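You operate a simulated robot arm through the tools that you are given. There is no shell and no other tool.

Carry out the task below with a simulated robot arm. There is one attempt and no reset: what you move stays moved.

Task
Form the blue foil over the plaster block.
Fine: clamp it in the ring, heat till the display reads SOFT, park the heater, press the key and wait for FORMED.

Only the result counts: the job must be done as asked and must still hold three seconds after the hand-in. Knocking over, shifting, dropping, spilling or breaking anything else fails it.

Robot
A 6-joint arm with a two-finger gripper, fixed in place. Base frame: the origin is at the foot of the arm, x ahead of it, y to its left, z up. Readings come in mm, rad, newtons and seconds.
Its first joint turns from -2.897 to 2.897 rad. Payload 2.54 kg.
The TCP is the grasp point between the finger pads, 30 mm short of the fingertips. In the tool frame z runs along the fingers and y along their closing line. The gripper opens to 116 mm. The gripper's body begins 95 mm behind the TCP.
Orientation is that of the tool frame in the base frame, as [roll, pitch, yaw] about the fixed x, y, z axes, in that order (R = Rz(yaw) Ry(pitch) Rx(roll)). With the fingers straight down and closing along the base's y, the tool's x points along the base's -x, its y along +y and its z along -z.

Tools
- The arm moves only by the tool send_rows. Its argument "moves" is a list of rows, each an object (a shift or turn left out is 0, a gripper value left out holds the last) with "delta_pos": the shift along the base's x, y, z in mm, a list of three; "rot": the turn, a rotation vector about the base's x, y, z in rad, a list of three; "hand": the finger opening in mm, from 0 to 116. In form: [{"delta_pos": [tx, ty, tz], "rot": [ax, ay, az], "hand": hand}, ...]. A call has 1 to 20 rows; each row is the pose to reach, as a shift and turn from the pose commanded when the call began. Rows are played at 5 a second. More than 50 mm and 0.15 rad between two rows, or a gripper value outside its range, and nothing of the call is played. A pose out of reach is approached as far as the arm can. The call stops where the force on the tool passes 70 N (or 10 N more than at its start, if that is more) or the arm is blocked; 0.2 s more then pass. The fingers move at their own pace (about 72 mm/s each) and stop on an object; they squeeze with about 40 N. The grip force told is the motor's: it shows also when the fingers shut on nothing. Time passes only in rows, and 0.2 s behind the last, so rows that repeat a pose let the fingers close. It gives the time, the measured TCP pose, the force on the tool (base axes), the opening and the grip force at its end, in the units of the frame above (readings bear some noise), with the torque about the TCP (base axes, N m) and any sound that the robot's microphone picked up, and new pictures: "pictures" is both (left out), scene, wrist or none.
- Cameras (640 x 400 px; columns grow to the right, rows downward): "scene" is fixed at [50.3, 522.5, 1762.6]; the picture's right is [0.00, -1.00, 0.00], its down [-0.87, -0.00, -0.49] and it looks along [0.49, 0.00, -0.87] (base axes); focal length 309 px, centre (320, 200). "wrist" rides on the gripper at [69, -15, -122] in the tool frame; the picture's right is [0.22, 0.98, 0.00], its down [-0.83, 0.18, -0.53] and it looks along [-0.52, 0.11, 0.85] (tool axes); focal length 251 px, centre (320, 200). There is no depth. A picture from a camera that has moved, and an enlarged one, comes with that camera's place and axes in the base frame and with its lens. The place of the scene camera against the robot may be out by one fixed shift of up to 25 mm in any direction.
- zoom(camera, box): a new picture of the part [left, top, right, bottom] of that camera's present view, enlarged. No time passes.
- hand_in(): hands the job in; it is judged then, once.

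Nothing tells you positions but the pictures and the camera data. Unless the task says otherwise, let go and move clear before handing in.

The tools are called as name(argument=value, ...) on one line, values as JSON. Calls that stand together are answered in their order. send_rows: Moves the arm, as the interface text tells. Its arguments: {"type":"object","properties":{"moves":{"type":"array"},"pictures":{"type":"string","enum":["both","scene","wrist","none"]}},"required":["moves"]} The other tools are called the same way: zoom (camera, box) takes an enlarged picture of a part of a camera's view; hand_in () hands the job in.

At the start:

```text
time: 0.0
position: [332.7, 279.8, 1390.4]
ee_rot: [3.141, 0.002, 3.139]
ft_force: [-0.2, 0.0, -0.1]
torque: [-0.02, -0.02, 0.0]
width: 116.1
gripper_force: 0.1
```

scene: 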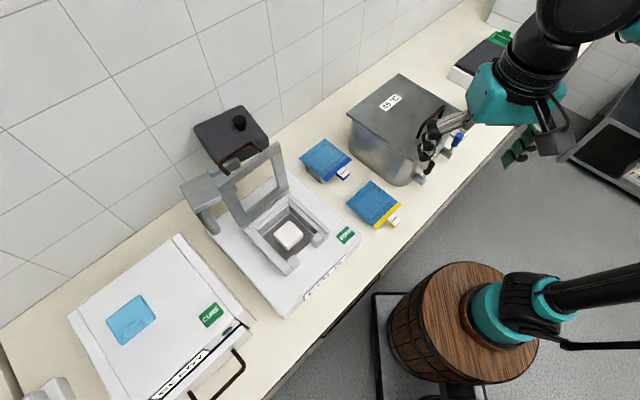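
wrist: 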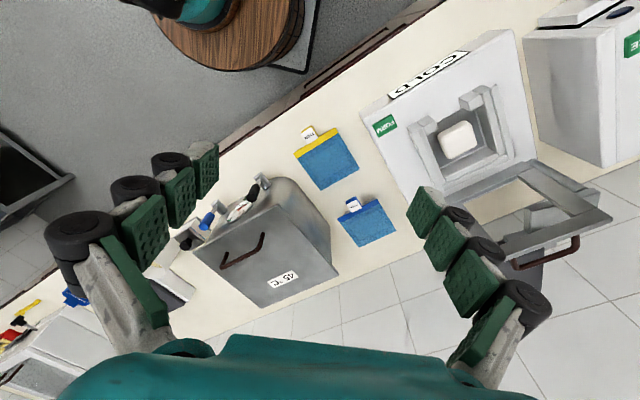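

I see a forming machine with an open clamp frame and plaster block, a swing heater behind it, and two blue sheets with tabs (one with a blue header, one with a yellow header). I'll zoom in to identify details before moving.

zoom(camera="scene", box=[170, 90, 370, 320])

zoom(camera="scene", box=[290, 120, 420, 240])

zoom(camera="wrist", box=[280, 100, 420, 260])

zoom(camera="wrist", box=[350, 20, 640, 280])

```text
1.74 times, centred on (270, 205) of scene
camera zoom: at [50.3, 522.5, 1762.6], right [0.0, -1.0, 0.0], down [-0.87, 0.0, -0.49], along [0.49, 0.0, -0.87], focal length 537 px, centre (407, 191)
```

zoom: 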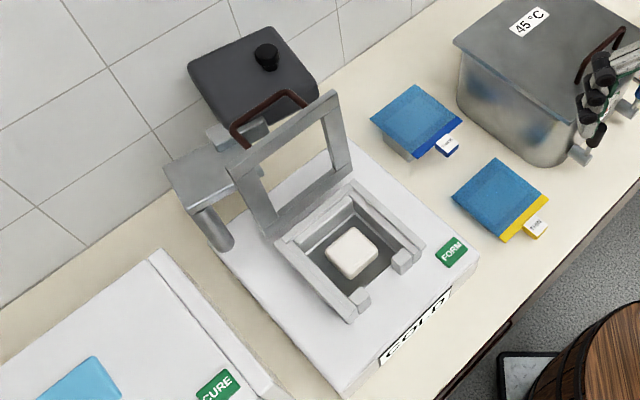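

```text
3.33 times, centred on (355, 180) of scene
camera zoom: at [50.3, 522.5, 1762.6], right [0.0, -1.0, 0.0], down [-0.87, 0.0, -0.49], along [0.49, 0.0, -0.87], focal length 1030 px, centre (203, 267)
```

zoom: 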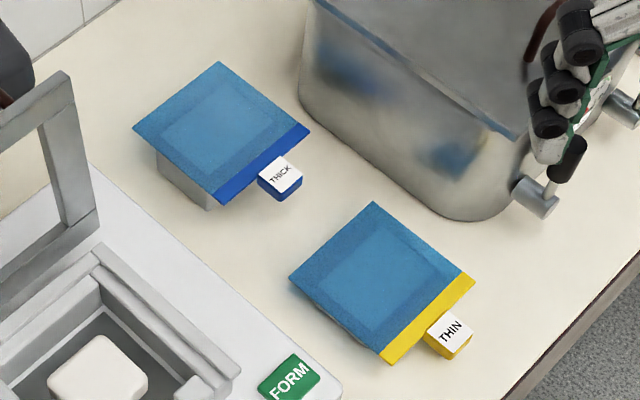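

```text
2.50 times, centred on (350, 180) of wrist
camera zoom: at [263.3, 264.3, 1513.0], right [-0.21, 0.98, 0.0], down [0.83, 0.18, 0.54], along [0.52, 0.12, -0.84], focal length 629 px, centre (245, 250)
```

zoom: 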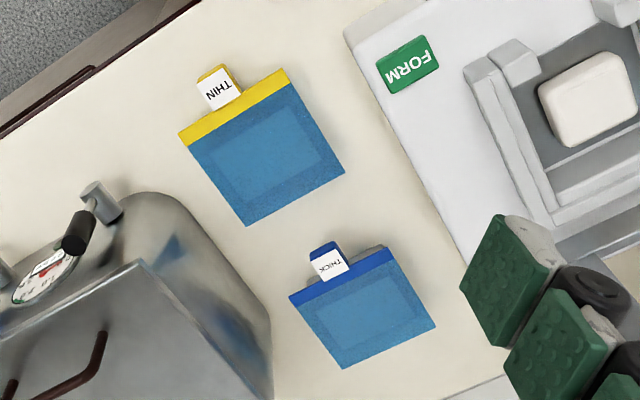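

```text
1.54 times, centred on (495, 150) of wrist
camera zoom: at [263.3, 264.3, 1513.0], right [-0.21, 0.98, 0.0], down [0.83, 0.18, 0.54], along [0.52, 0.12, -0.84], focal length 387 px, centre (51, 277)
```

zoom: 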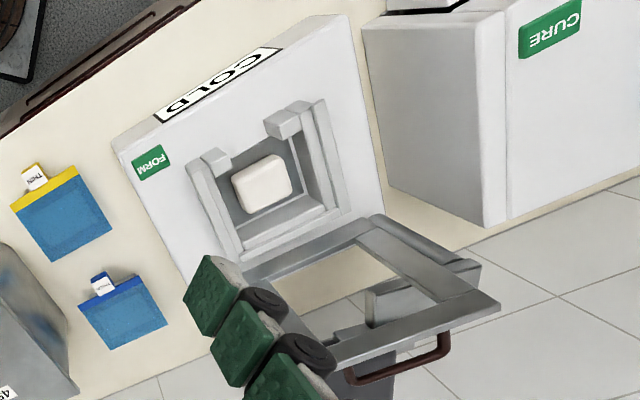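

The sheets are marked THICK (blue header and tab) and THIN (yellow header and tab), so the "blue foil" is most likely the blue-coded one. I'll look more closely at the arm base, the machine front and the other parts before I move.

zoom(camera="scene", box=[370, 240, 640, 400])

zoom(camera="wrist", box=[120, 0, 330, 130])

zoom(camera="scene", box=[180, 95, 300, 200])

zoom(camera="scene", box=[240, 190, 370, 310])

```text
2.37 times, centred on (505, 320) of scene
camera zoom: at [50.3, 522.5, 1762.6], right [0.0, -1.0, 0.0], down [-0.87, 0.0, -0.49], along [0.49, 0.0, -0.87], focal length 732 px, centre (-118, -84)
```

zoom: 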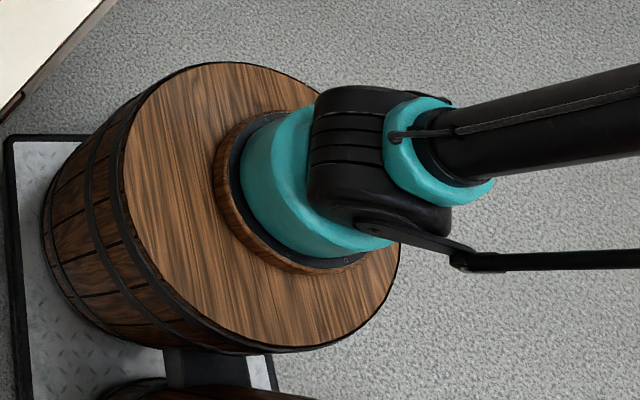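

```text
3.05 times, centred on (225, 65) of wrist
camera zoom: at [263.3, 264.3, 1513.0], right [-0.21, 0.98, 0.0], down [0.83, 0.18, 0.54], along [0.52, 0.12, -0.84], focal length 766 px, centre (610, 611)
```

zoom: 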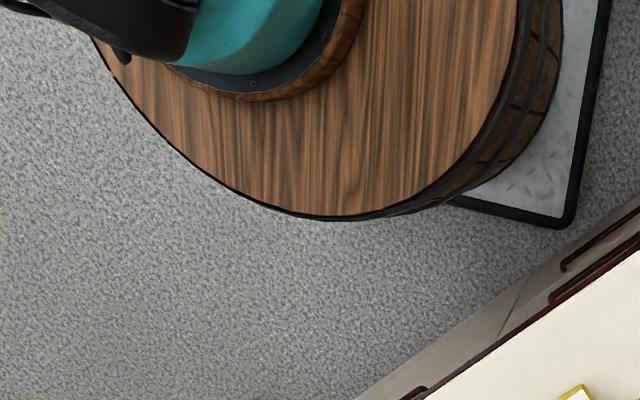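

```text
3.81 times, centred on (240, 148) of scene
camera zoom: at [50.3, 522.5, 1762.6], right [0.0, -1.0, 0.0], down [-0.87, 0.0, -0.49], along [0.49, 0.0, -0.87], focal length 1177 px, centre (625, 400)
```

zoom: 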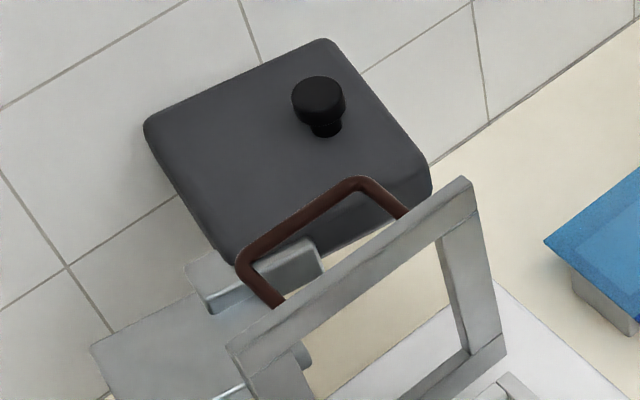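

```text
3.33 times, centred on (305, 250) of scene
camera zoom: at [50.3, 522.5, 1762.6], right [0.0, -1.0, 0.0], down [-0.87, 0.0, -0.49], along [0.49, 0.0, -0.87], focal length 1030 px, centre (370, 33)
```

zoom: 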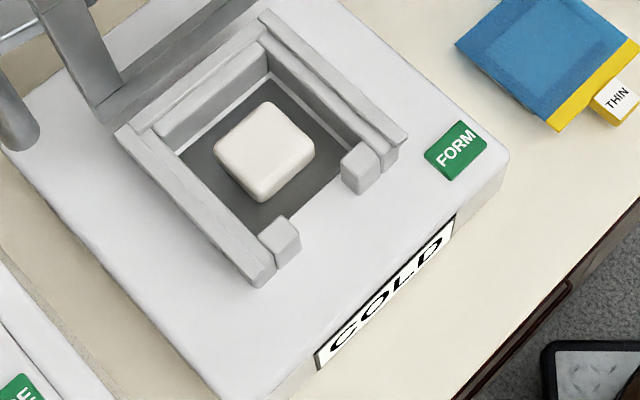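

The arm stands on a barrel pedestal, and the bench runs at about 45° to the base axes. I'll turn the gripper about 45° so it closes along the bench, and move to a higher viewpoint near the blue-coded foil and the machine.

send_rows(moves=[{"delta_pos": [20, 15, -10], "rot": [0, 0, 0.13]}, {"delta_pos": [45, 30, -20], "rot": [0, 0, 0.26]}, {"delta_pos": [70, 50, -40], "rot": [0, 0, 0.39]}, {"delta_pos": [95, 70, -60], "rot": [0, 0, 0.52]}, {"delta_pos": [115, 85, -80], "rot": [0, 0, 0.65]}, {"delta_pos": [130, 100, -100], "rot": [0, 0, 0.785]}, {"delta_pos": [130, 100, -100], "rot": [0, 0, 0.785]}])

```text
time: 1.6
position: [463.7, 379.5, 1290.0]
ee_rot: [3.14, 0.002, -2.357]
ft_force: [0.0, 0.0, 0.3]
torque: [0.0, 0.01, 0.01]
width: 115.9
gripper_force: 0.1
camera wrist: at [425.4, 319.5, 1412.3], right [-0.84, 0.54, 0.0], down [0.46, 0.71, 0.54], along [0.29, 0.45, -0.84], focal length 251 px, centre (320, 200)
```

scene: 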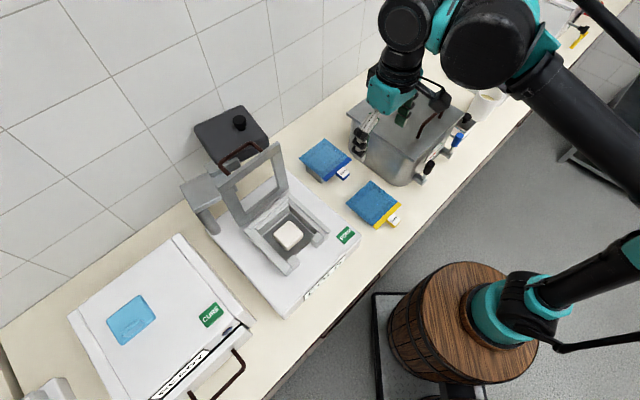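
wrist: 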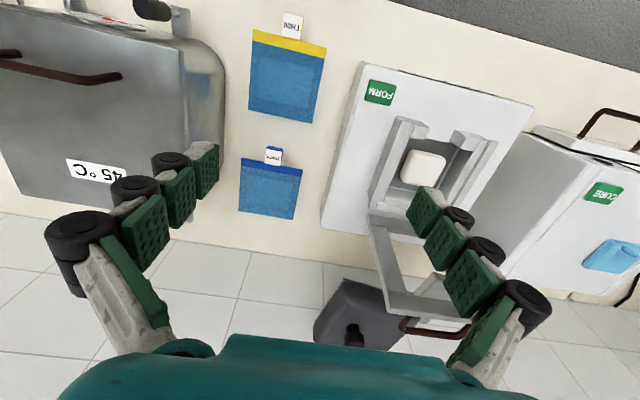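

The view is good: the bath is on the left, the two foils are in the middle, and the machine is on the right. I'll zoom in for precise positions.

zoom(camera="wrist", box=[225, 0, 345, 240])

zoom(camera="wrist", box=[320, 50, 540, 220])

zoom(camera="wrist", box=[300, 180, 500, 360])

zoom(camera="scene", box=[200, 120, 360, 280])

```text
1.67 times, centred on (285, 120) of wrist
camera zoom: at [425.4, 319.5, 1412.3], right [-0.84, 0.54, 0.0], down [0.46, 0.71, 0.54], along [0.29, 0.45, -0.84], focal length 419 px, centre (378, 333)
```

zoom: 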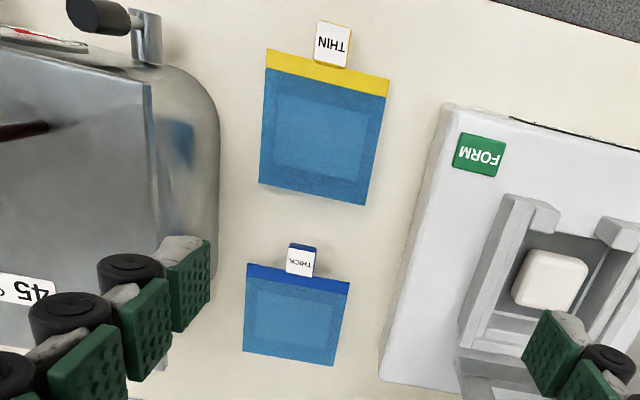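

```text
2.35 times, centred on (430, 135) of wrist
camera zoom: at [425.4, 319.5, 1412.3], right [-0.84, 0.54, 0.0], down [0.46, 0.71, 0.54], along [0.29, 0.45, -0.84], focal length 592 px, centre (61, 353)
```

zoom: 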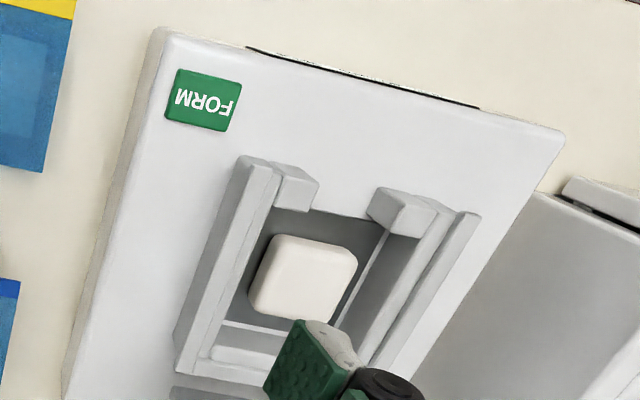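

```text
2.22 times, centred on (400, 270) of wrist
camera zoom: at [425.4, 319.5, 1412.3], right [-0.84, 0.54, 0.0], down [0.46, 0.71, 0.54], along [0.29, 0.45, -0.84], focal length 559 px, centre (142, 44)
```

zoom: 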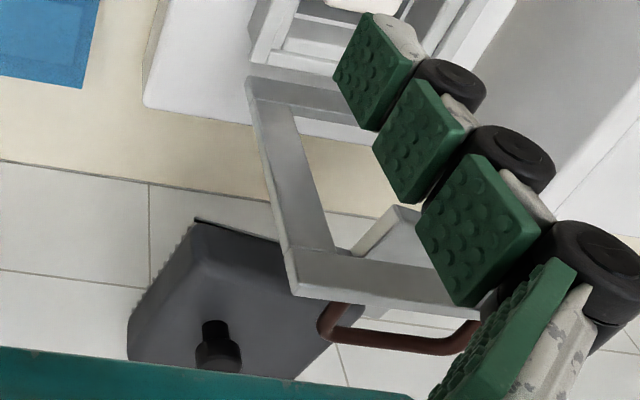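

```text
2.50 times, centred on (280, 200) of scene
camera zoom: at [50.3, 522.5, 1762.6], right [0.0, -1.0, 0.0], down [-0.87, 0.0, -0.49], along [0.49, 0.0, -0.87], focal length 772 px, centre (420, 200)
```

zoom: 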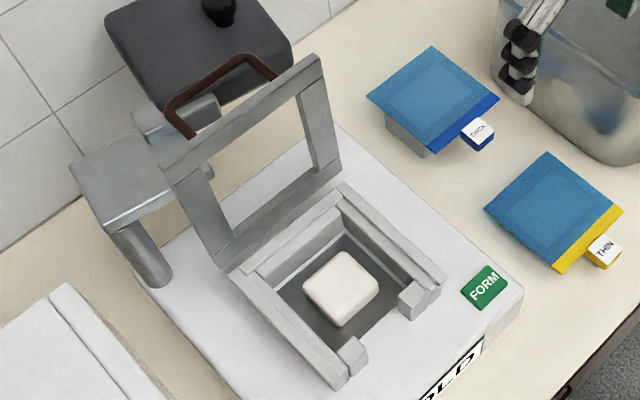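

I triangulated the blue tab at about (603, 430, 958), the FORM key at about (382, 430, 980) and the block top at about (374, 588, 991). I'll move closer above the blue foil's tab, staying high, to refine this.

send_rows(moves=[{"delta_pos": [30, 8, -35], "hand": 70}, {"delta_pos": [60, 16, -70]}, {"delta_pos": [90, 25, -105]}, {"delta_pos": [110, 30, -140]}, {"delta_pos": [110, 30, -140]}])

```text
time: 2.8
position: [572.6, 409.9, 1149.3]
ee_rot: [3.14, 0.002, -2.358]
ft_force: [0.0, -0.4, -0.3]
torque: [-0.04, -0.01, 0.02]
width: 69.8
gripper_force: 0.1
camera wrist: at [534.6, 350.2, 1271.8], right [-0.84, 0.54, 0.0], down [0.46, 0.71, 0.54], along [0.29, 0.45, -0.84], focal length 251 px, centre (320, 200)
```

scene: 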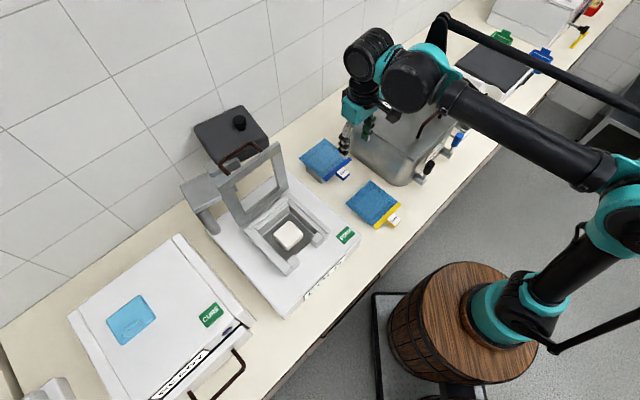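
wrist: 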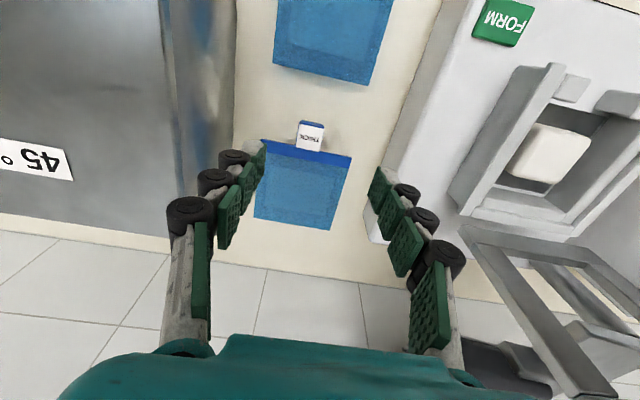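

zoom(camera="wrist", box=[240, 100, 380, 240])

zoom(camera="wrist", box=[440, 0, 640, 250])

zoom(camera="scene", box=[290, 90, 420, 240])

```text
2.86 times, centred on (310, 170) of wrist
camera zoom: at [534.6, 350.2, 1271.8], right [-0.84, 0.54, 0.0], down [0.46, 0.71, 0.54], along [0.29, 0.45, -0.84], focal length 718 px, centre (349, 286)
```

zoom: 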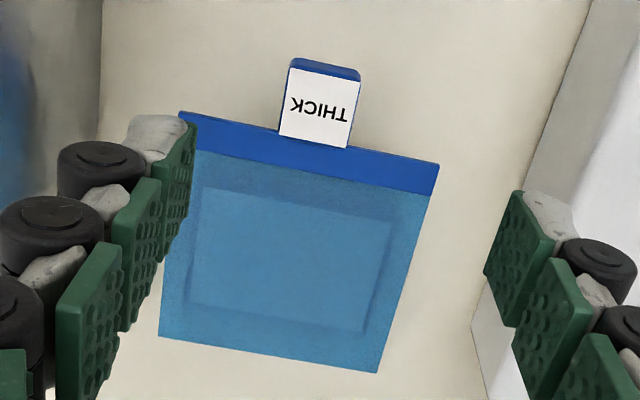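

```text
1.60 times, centred on (540, 125) of wrist
camera zoom: at [534.6, 350.2, 1271.8], right [-0.84, 0.54, 0.0], down [0.46, 0.71, 0.54], along [0.29, 0.45, -0.84], focal length 402 px, centre (-32, 320)
```

zoom: 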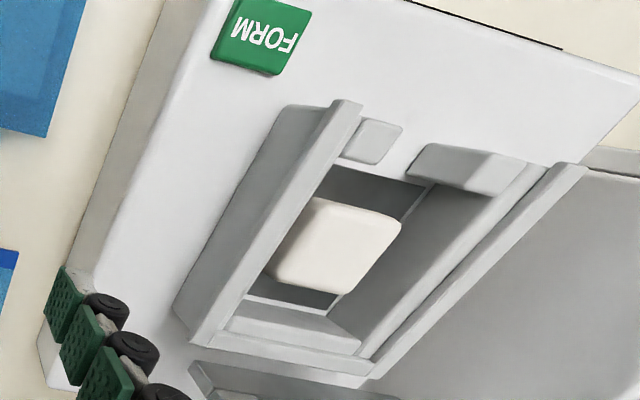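

```text
2.67 times, centred on (355, 165) of scene
camera zoom: at [50.3, 522.5, 1762.6], right [0.0, -1.0, 0.0], down [-0.87, 0.0, -0.49], along [0.49, 0.0, -0.87], focal length 824 px, centre (227, 293)
```

zoom: 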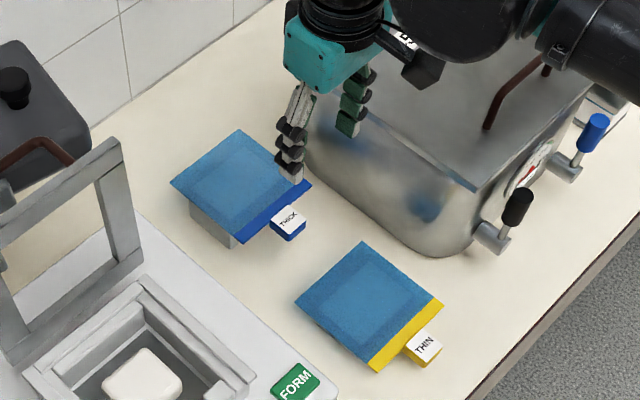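

The blue tab is at about (599, 427, 968) on a stand. Before grasping, I'll look at the ring from the front to plan how to place the foil.

send_rows(moves=[{"delta_pos": [-20, 5, 35], "hand": 116}, {"delta_pos": [-60, 20, 50]}, {"delta_pos": [-105, 32, 50]}, {"delta_pos": [-150, 45, 50]}, {"delta_pos": [-195, 58, 50]}, {"delta_pos": [-235, 70, 50]}, {"delta_pos": [-262, 78, 50]}, {"delta_pos": [-262, 78, 50]}])

```text
time: 4.6
position: [311.0, 489.1, 1201.9]
ee_rot: [3.14, 0.003, -2.358]
ft_force: [0.1, 0.2, 0.6]
torque: [0.01, 0.01, 0.03]
width: 116.1
gripper_force: 0.0
camera wrist: at [272.2, 428.2, 1323.5], right [-0.84, 0.54, 0.0], down [0.46, 0.71, 0.54], along [0.29, 0.45, -0.84], focal length 251 px, centre (320, 200)
```

scene: 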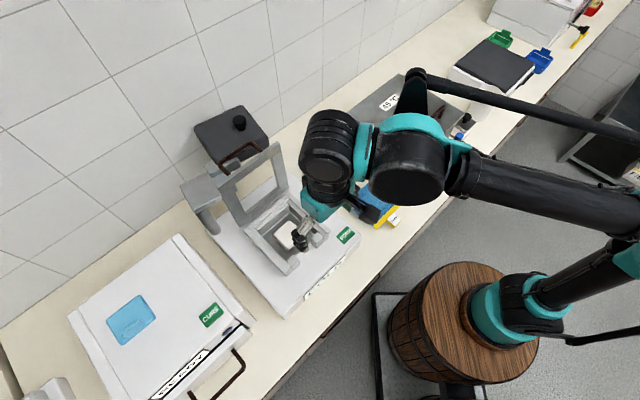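
wrist: 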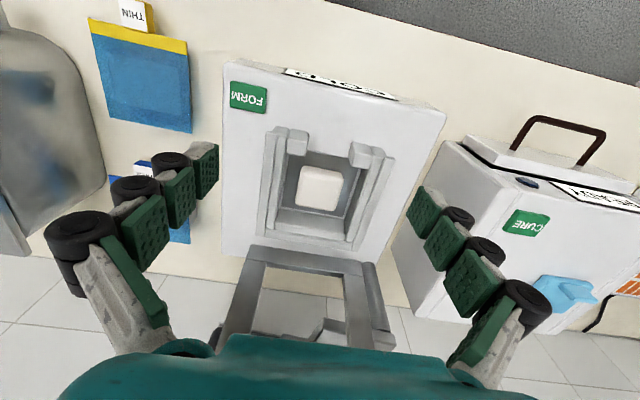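

zoom(camera="wrist", box=[230, 100, 430, 260])

zoom(camera="wrist", box=[200, 220, 420, 370])

zoom(camera="scene", box=[440, 0, 640, 120])

```text
2.50 times, centred on (330, 180) of wrist
camera zoom: at [272.2, 428.2, 1323.5], right [-0.84, 0.54, 0.0], down [0.46, 0.71, 0.54], along [0.29, 0.45, -0.84], focal length 629 px, centre (295, 250)
```

zoom: 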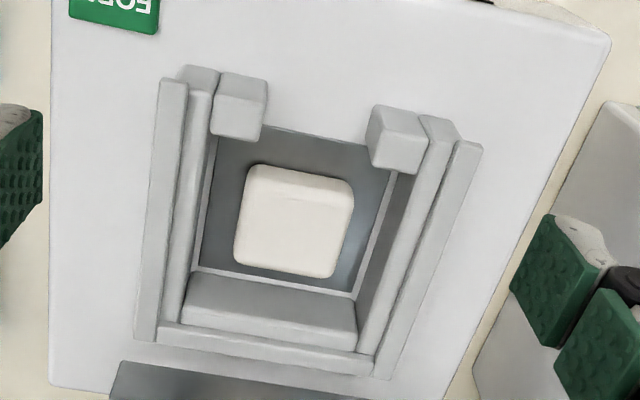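

```text
2.67 times, centred on (310, 295) of wrist
camera zoom: at [272.2, 428.2, 1323.5], right [-0.84, 0.54, 0.0], down [0.46, 0.71, 0.54], along [0.29, 0.45, -0.84], focal length 670 px, centre (347, -53)
```

zoom: 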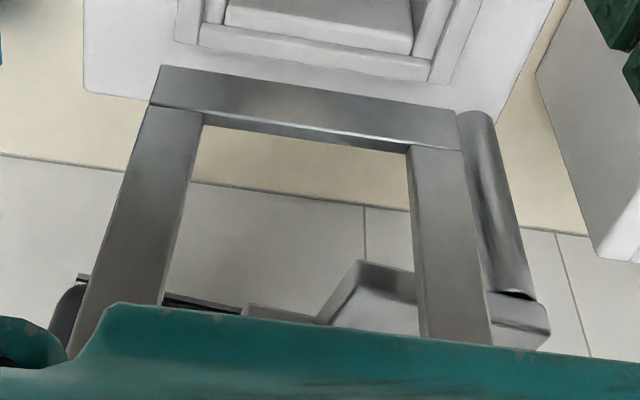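

```text
3.20 times, centred on (540, 60) of scene
camera zoom: at [50.3, 522.5, 1762.6], right [0.0, -1.0, 0.0], down [-0.87, 0.0, -0.49], along [0.49, 0.0, -0.87], focal length 989 px, centre (-384, 648)
```

zoom: 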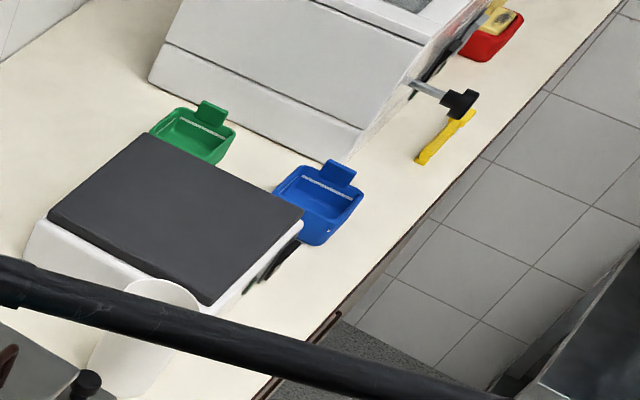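

zoom(camera="wrist", box=[265, 115, 345, 175])

zoom(camera="wrist", box=[335, 125, 425, 185])

zoom(camera="wrist", box=[265, 190, 395, 270])

zoom(camera="scene", box=[235, 195, 345, 285])

```text
6.67 times, centred on (305, 145) of wrist
camera zoom: at [272.2, 428.2, 1323.5], right [-0.84, 0.54, 0.0], down [0.46, 0.71, 0.54], along [0.29, 0.45, -0.84], focal length 1676 px, centre (420, 567)
```

zoom: 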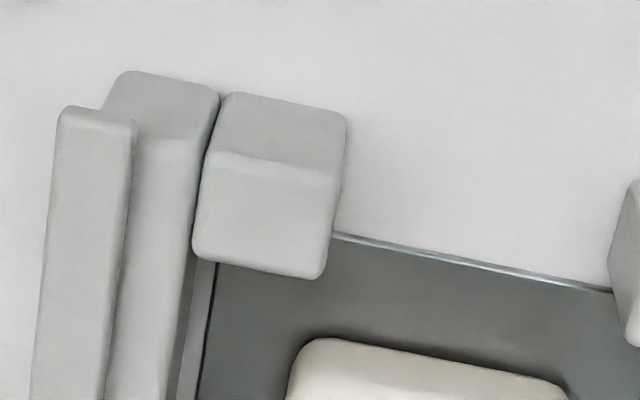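

```text
6.67 times, centred on (380, 155) of wrist
camera zoom: at [272.2, 428.2, 1323.5], right [-0.84, 0.54, 0.0], down [0.46, 0.71, 0.54], along [0.29, 0.45, -0.84], focal length 1676 px, centre (-80, 500)
```

zoom: 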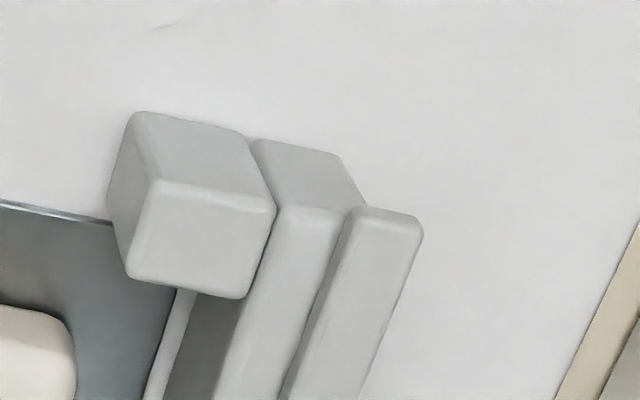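

```text
4.92 times, centred on (330, 230) of wrist
camera zoom: at [272.2, 428.2, 1323.5], right [-0.84, 0.54, 0.0], down [0.46, 0.71, 0.54], along [0.29, 0.45, -0.84], focal length 1238 px, centre (271, 52)
```

zoom: 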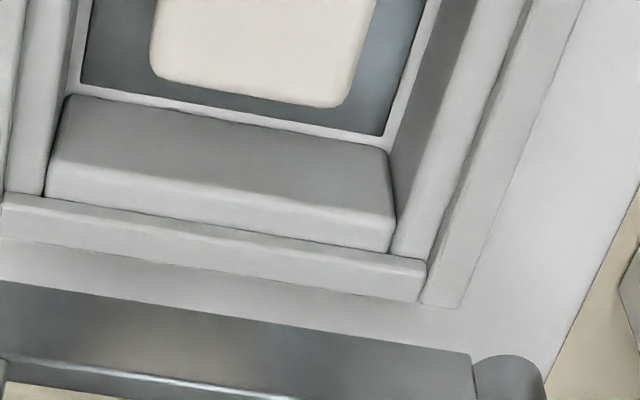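

```text
4.44 times, centred on (290, 240) of scene
camera zoom: at [50.3, 522.5, 1762.6], right [0.0, -1.0, 0.0], down [-0.87, 0.0, -0.49], along [0.49, 0.0, -0.87], focal length 1373 px, centre (453, 22)
```

zoom: 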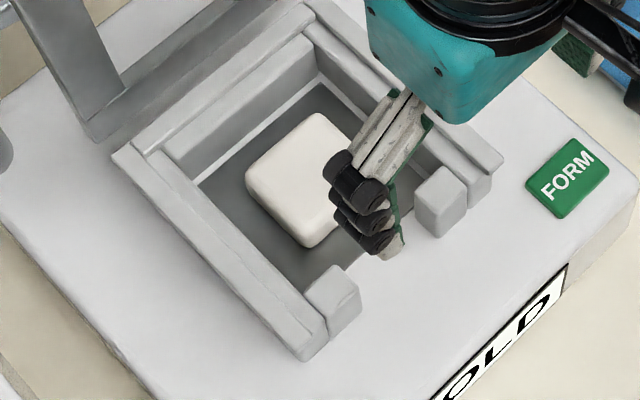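

The ring's seat is a step (about z 1016) inside low walls, and the front gap between its two posts is about 60 mm. I'll go back above the blue tab with a narrower opening and look again before descending.

send_rows(moves=[{"delta_pos": [40, -8, 10], "hand": 60}, {"delta_pos": [85, -18, 10]}, {"delta_pos": [130, -28, 10]}, {"delta_pos": [175, -38, 0]}, {"delta_pos": [220, -48, -20]}, {"delta_pos": [255, -56, -50]}, {"delta_pos": [280, -60, -85]}, {"delta_pos": [288, -62, -125]}, {"delta_pos": [288, -62, -150]}, {"delta_pos": [288, -62, -150]}])

```text
refused: row 5 steps farther than a row can; nothing moved
```

The ring geometry is understood. One step in that list was slightly too long, so I'm resending it with smaller steps.

send_rows(moves=[{"delta_pos": [40, -8, 10], "hand": 60}, {"delta_pos": [85, -18, 10]}, {"delta_pos": [130, -28, 10]}, {"delta_pos": [175, -38, 0]}, {"delta_pos": [215, -47, -20]}, {"delta_pos": [250, -55, -45]}, {"delta_pos": [275, -59, -80]}, {"delta_pos": [288, -62, -120]}, {"delta_pos": [288, -62, -150]}, {"delta_pos": [288, -62, -150]}])

```text
time: 6.8
position: [599.1, 427.3, 1049.7]
ee_rot: [3.14, 0.001, -2.359]
ft_force: [0.7, -0.4, -0.1]
torque: [-0.01, 0.01, -0.01]
width: 60.0
gripper_force: 0.0
camera wrist: at [560.6, 366.3, 1171.8], right [-0.84, 0.54, 0.0], down [0.46, 0.71, 0.54], along [0.29, 0.45, -0.84], focal length 251 px, centre (320, 200)
```

scene: 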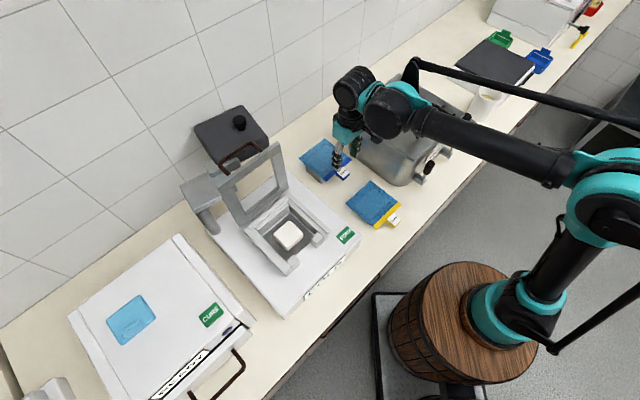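
wrist: 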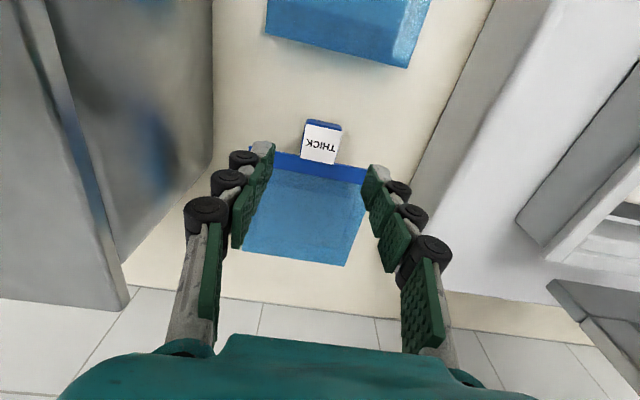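

zoom(camera="wrist", box=[230, 100, 390, 280])

zoom(camera="scene", box=[290, 110, 390, 200])

zoom(camera="scene", box=[250, 210, 370, 330])

```text
2.22 times, centred on (310, 190) of wrist
camera zoom: at [560.6, 366.3, 1171.8], right [-0.84, 0.54, 0.0], down [0.46, 0.71, 0.54], along [0.29, 0.45, -0.84], focal length 559 px, centre (342, 222)
```

zoom: 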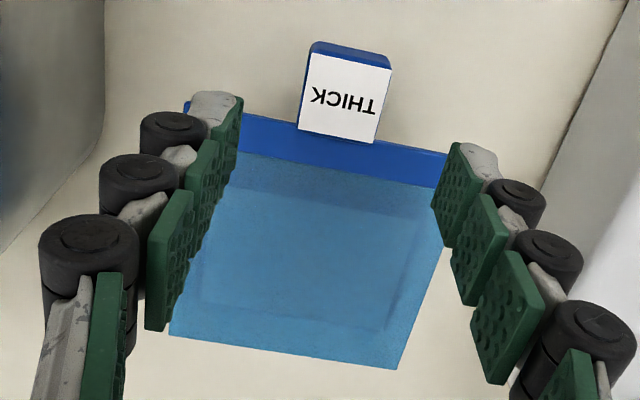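

```text
4.44 times, centred on (340, 155) of scene
camera zoom: at [50.3, 522.5, 1762.6], right [0.0, -1.0, 0.0], down [-0.87, 0.0, -0.49], along [0.49, 0.0, -0.87], focal length 1373 px, centre (231, 400)
```

zoom: 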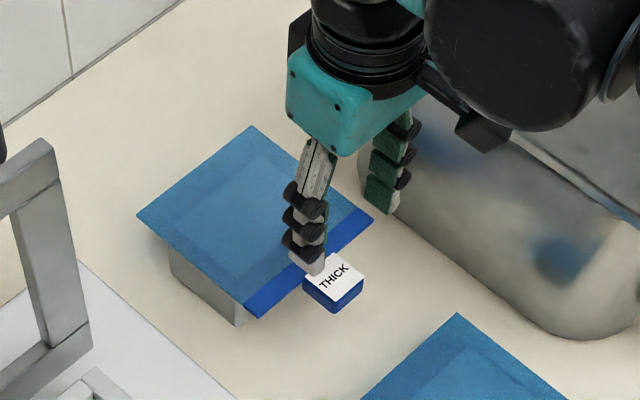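

```text
3.33 times, centred on (310, 270) of scene
camera zoom: at [50.3, 522.5, 1762.6], right [0.0, -1.0, 0.0], down [-0.87, 0.0, -0.49], along [0.49, 0.0, -0.87], focal length 1030 px, centre (353, -33)
```

zoom: 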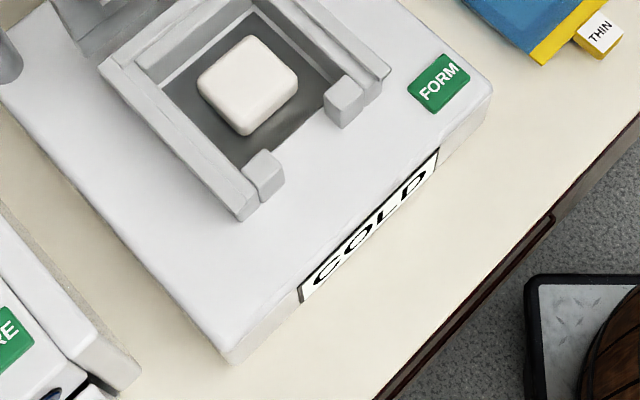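

The TCP is directly above the blue tab (599, 428, top z 968), and the bench is at about z 890. I'll descend with the fingers just in front of the band and straddling the tab.

send_rows(moves=[{"delta_pos": [-2, -1, -30], "hand": 56}, {"delta_pos": [-2, -1, -55]}, {"delta_pos": [-2, -1, -70]}, {"delta_pos": [-2, -1, -80]}, {"delta_pos": [-2, -1, -89]}, {"delta_pos": [-2, -1, -89]}])

```text
time: 8.2
position: [597.4, 424.9, 962.0]
ee_rot: [3.139, 0.001, -2.359]
ft_force: [-0.2, -0.3, 0.7]
torque: [0.01, 0.0, -0.02]
width: 56.1
gripper_force: 0.0
camera wrist: at [558.5, 364.6, 1083.9], right [-0.84, 0.54, 0.0], down [0.46, 0.71, 0.54], along [0.29, 0.45, -0.84], focal length 251 px, centre (320, 200)
```

scene: 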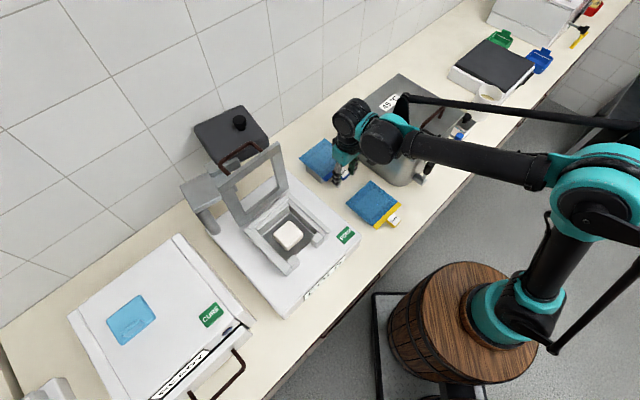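
wrist: 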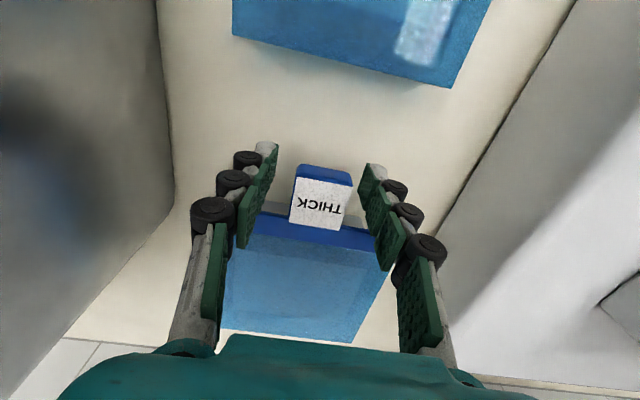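

zoom(camera="wrist", box=[210, 120, 430, 350])

```text
1.74 times, centred on (320, 235) of wrist
camera zoom: at [558.5, 364.6, 1083.9], right [-0.84, 0.54, 0.0], down [0.46, 0.71, 0.54], along [0.29, 0.45, -0.84], focal length 437 px, centre (320, 139)
```

zoom: 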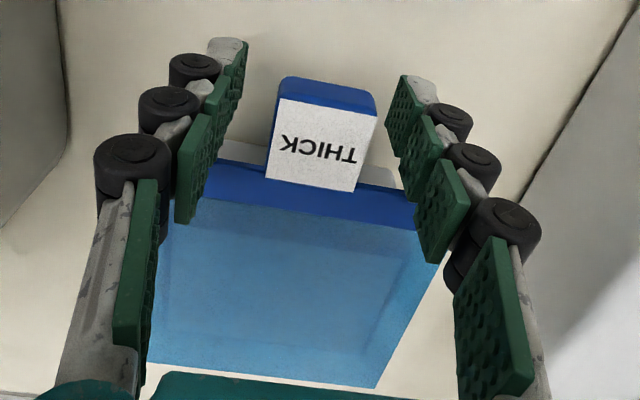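

The tab is centred between the fingers, so I'll close on it.

send_rows(moves=[{"delta_pos": [0, 0, 0], "hand": 40}, {"delta_pos": [0, 0, 0], "hand": 20}, {"delta_pos": [0, 0, 0], "hand": 20}, {"delta_pos": [0, 0, 0], "hand": 20}])

```text
time: 9.2
position: [596.9, 424.3, 962.4]
ee_rot: [3.14, 0.001, -2.358]
ft_force: [0.2, -0.6, 0.6]
torque: [0.0, 0.04, -0.04]
width: 30.0
gripper_force: 40.0
camera wrist: at [558.6, 364.7, 1084.0], right [-0.84, 0.54, 0.0], down [0.46, 0.71, 0.54], along [0.29, 0.45, -0.84], focal length 251 px, centre (320, 200)
```

scene: 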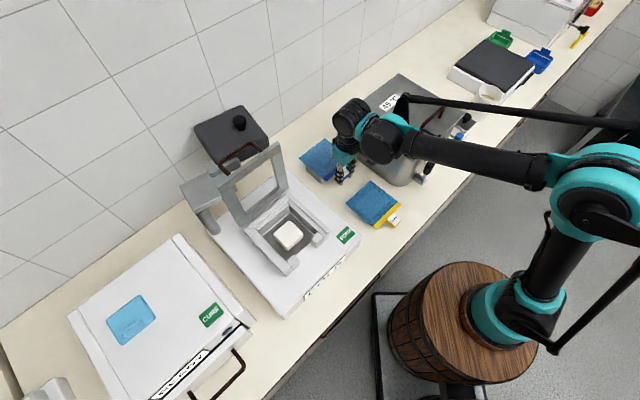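
wrist: 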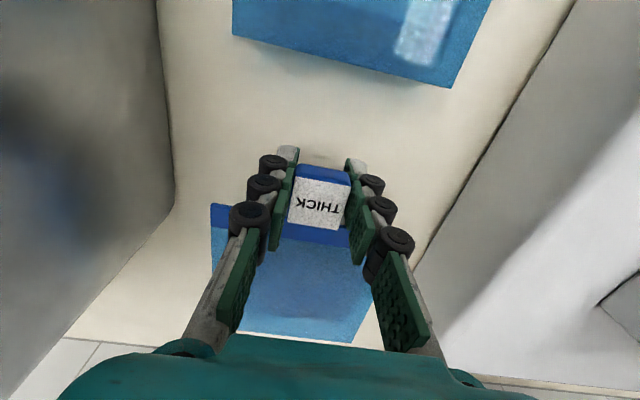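

The tab is gripped, with 30 mm width and 40 N. I'll lift gently and check that the foil comes with it.

send_rows(moves=[{"delta_pos": [0, 0, 5]}, {"delta_pos": [0, 0, 12]}, {"delta_pos": [0, 0, 25]}, {"delta_pos": [0, 0, 50]}, {"delta_pos": [0, 0, 80]}, {"delta_pos": [0, 0, 80]}])

```text
time: 10.6
position: [595.1, 425.9, 1042.4]
ee_rot: [3.138, 0.001, -2.358]
ft_force: [-0.2, 0.3, 0.5]
torque: [-0.01, 0.01, -0.01]
width: 30.5
gripper_force: 39.8
camera wrist: at [557.9, 365.2, 1164.4], right [-0.84, 0.54, 0.0], down [0.46, 0.71, 0.54], along [0.29, 0.45, -0.84], focal length 251 px, centre (320, 200)
```

scene: 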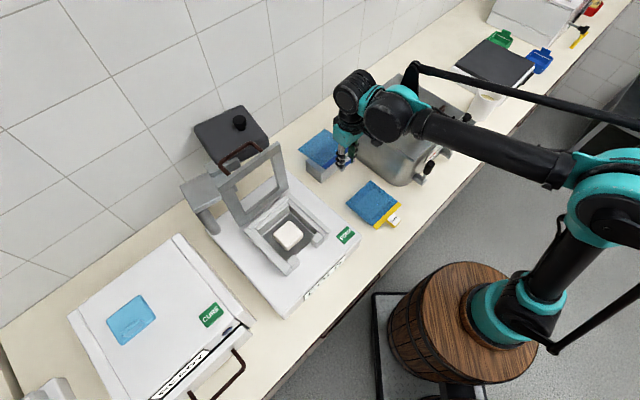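
wrist: 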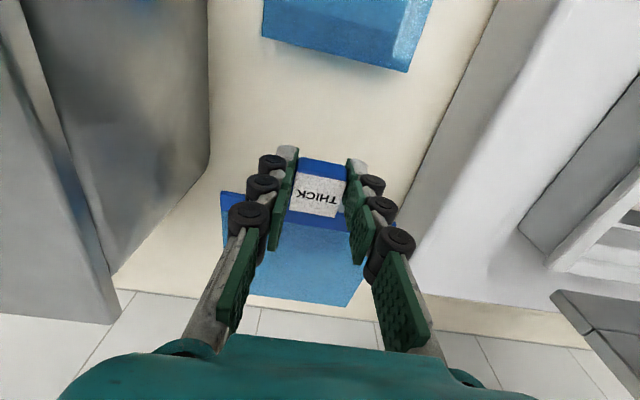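

The foil is lifted, but it seems to have drooped about 11° at the far edge. I'll wait briefly to see whether it is still slipping.

send_rows(moves=[{"delta_pos": [0, 0, 0], "hand": 10}, {"delta_pos": [0, 0, 0]}, {"delta_pos": [0, 0, 0]}], pictures="wrist")

zoom(camera="wrist", box=[200, 130, 400, 330])

zoom(camera="scene", box=[280, 100, 400, 210])

```text
time: 11.4
position: [596.5, 426.1, 1041.8]
ee_rot: [3.141, 0.001, -2.359]
ft_force: [-1.0, 0.3, -0.6]
torque: [-0.03, 0.02, 0.03]
width: 30.3
gripper_force: 40.1
camera wrist: at [558.0, 365.3, 1164.1], right [-0.84, 0.54, 0.0], down [0.46, 0.71, 0.54], along [0.29, 0.45, -0.84], focal length 251 px, centre (320, 200)
```

wrist: 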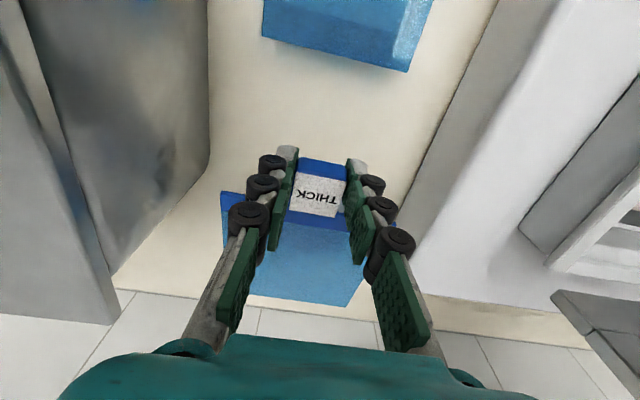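

```text
2.00 times, centred on (300, 230) of wrist
camera zoom: at [558.0, 365.3, 1164.1], right [-0.84, 0.54, 0.0], down [0.46, 0.71, 0.54], along [0.29, 0.45, -0.84], focal length 503 px, centre (360, 140)
```

zoom: 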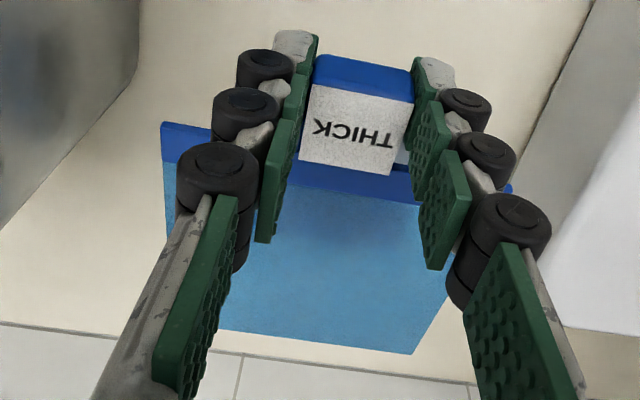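

```text
3.64 times, centred on (340, 155) of scene
camera zoom: at [50.3, 522.5, 1762.6], right [0.0, -1.0, 0.0], down [-0.87, 0.0, -0.49], along [0.49, 0.0, -0.87], focal length 1124 px, centre (247, 364)
```

zoom: 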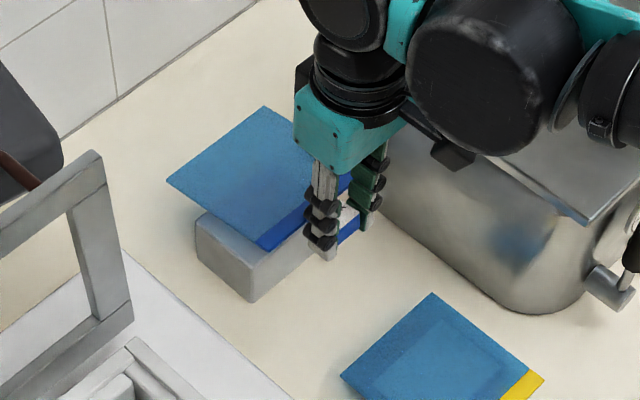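

The foil is now held steadily, drooping about 11° towards the wall. I'll raise it, move it out toward the front, then along the bench to the ring's front, tilting the gripper to level the foil.

send_rows(moves=[{"delta_pos": [0, 0, 20]}, {"delta_pos": [0, 0, 40]}, {"delta_pos": [0, 0, 60]}, {"delta_pos": [-20, -20, 60]}, {"delta_pos": [-43, -42, 60]}, {"delta_pos": [-66, -65, 60]}, {"delta_pos": [-89, -87, 60]}, {"delta_pos": [-104, -102, 60]}, {"delta_pos": [-125, -81, 60], "rot": [0.022, -0.0225, 0]}, {"delta_pos": [-146, -59, 60], "rot": [0.044, -0.045, 0]}, {"delta_pos": [-167, -38, 60], "rot": [0.066, -0.0675, 0]}, {"delta_pos": [-188, -16, 60], "rot": [0.088, -0.09, 0]}, {"delta_pos": [-209, 5, 60], "rot": [0.11, -0.113, 0]}, {"delta_pos": [-230, 27, 60], "rot": [0.133, -0.136, 0]}, {"delta_pos": [-251, 48, 60], "rot": [0.133, -0.136, 0]}, {"delta_pos": [-272, 70, 60], "rot": [0.133, -0.136, 0]}, {"delta_pos": [-289, 87, 60], "rot": [0.133, -0.136, 0]}, {"delta_pos": [-289, 87, 60], "rot": [0.133, -0.136, 0]}])

```text
time: 15.2
position: [306.8, 513.6, 1100.8]
ee_rot: [-3.14, 0.193, -2.357]
ft_force: [0.2, -0.6, -0.2]
torque: [-0.02, 0.02, 0.0]
width: 30.3
gripper_force: 40.0
camera wrist: at [253.2, 437.6, 1208.0], right [-0.84, 0.54, -0.04], down [0.37, 0.63, 0.68], along [0.4, 0.56, -0.73], focal length 251 px, centre (320, 200)
```

scene: 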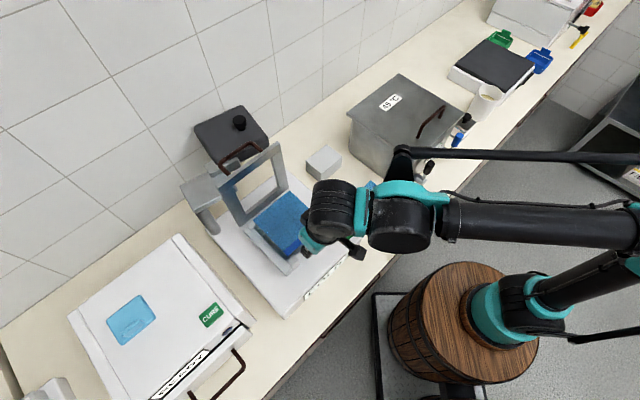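
wrist: 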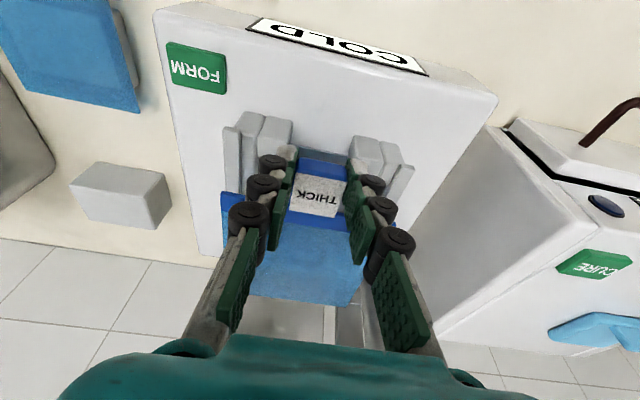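

zoom(camera="wrist", box=[200, 90, 430, 320])

zoom(camera="scene", box=[200, 130, 380, 300])

```text
1.74 times, centred on (315, 205) of wrist
camera zoom: at [253.2, 437.6, 1208.0], right [-0.84, 0.54, -0.04], down [0.37, 0.63, 0.68], along [0.4, 0.56, -0.73], focal length 437 px, centre (329, 191)
```

zoom: 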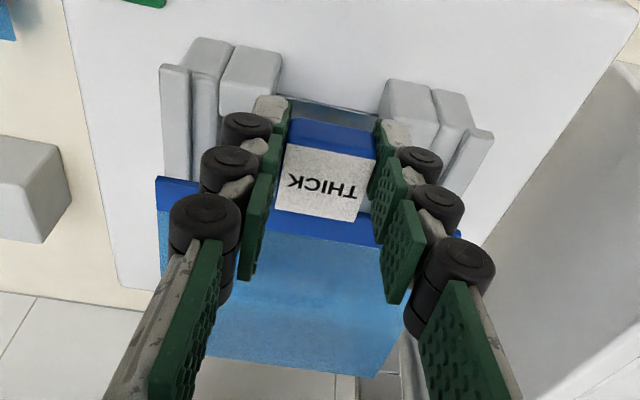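

```text
2.35 times, centred on (290, 215) of scene
camera zoom: at [50.3, 522.5, 1762.6], right [0.0, -1.0, 0.0], down [-0.87, 0.0, -0.49], along [0.49, 0.0, -0.87], focal length 727 px, centre (391, 165)
```

zoom: 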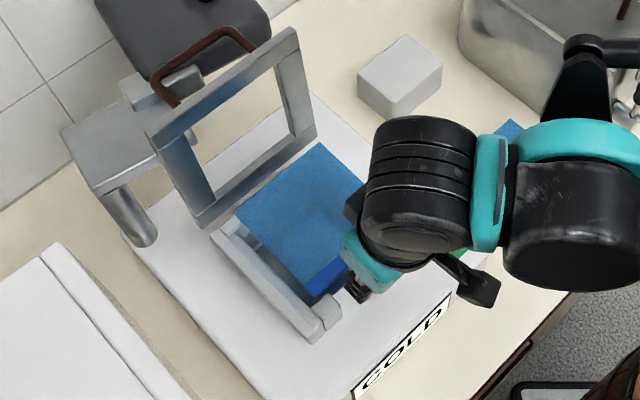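

The foil is almost level and sits in front of and above the ring. I'll shift it about 21 mm inward and 3 mm sideways to centre it, and lower it partway.

send_rows(moves=[{"delta_pos": [6, 8.5, 0]}, {"delta_pos": [12.6, 17.1, 0]}, {"delta_pos": [12.6, 17.1, -20]}, {"delta_pos": [12.6, 17.1, -40]}, {"delta_pos": [12.6, 17.1, -55]}, {"delta_pos": [12.6, 17.1, -55]}])

zoom(camera="wrist", box=[200, 90, 430, 320])

zoom(camera="scene", box=[200, 130, 380, 300])

```text
time: 16.6
position: [320.5, 529.9, 1047.4]
ee_rot: [3.141, 0.192, -2.359]
ft_force: [-0.5, 0.0, -0.7]
torque: [-0.05, 0.0, -0.04]
width: 30.3
gripper_force: 40.5
camera wrist: at [266.3, 453.8, 1153.6], right [-0.84, 0.54, -0.04], down [0.37, 0.63, 0.68], along [0.4, 0.56, -0.73], focal length 251 px, centre (320, 200)
```

scene: 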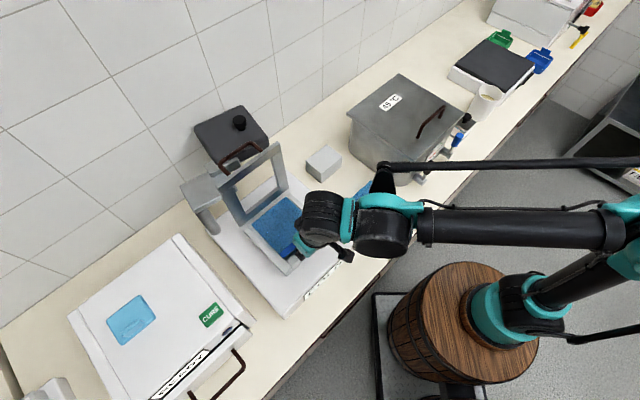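
wrist: 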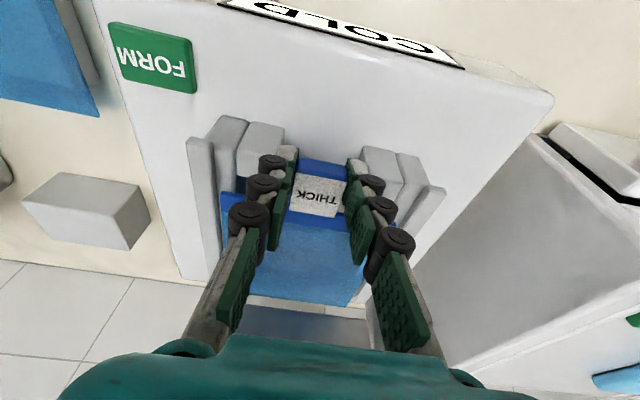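

```text
1.74 times, centred on (315, 205) of wrist
camera zoom: at [266.3, 453.8, 1153.6], right [-0.84, 0.54, -0.04], down [0.37, 0.63, 0.68], along [0.4, 0.56, -0.73], focal length 437 px, centre (329, 191)
```

zoom: 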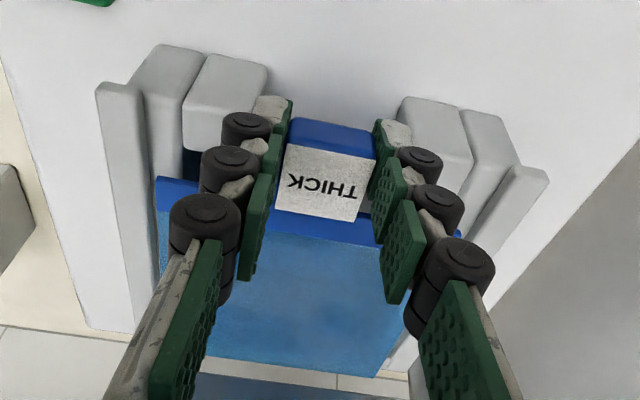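

```text
2.35 times, centred on (290, 215) of scene
camera zoom: at [50.3, 522.5, 1762.6], right [0.0, -1.0, 0.0], down [-0.87, 0.0, -0.49], along [0.49, 0.0, -0.87], focal length 727 px, centre (391, 165)
```

zoom: 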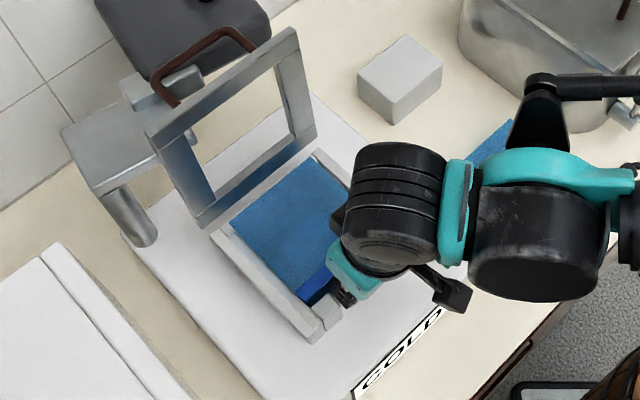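

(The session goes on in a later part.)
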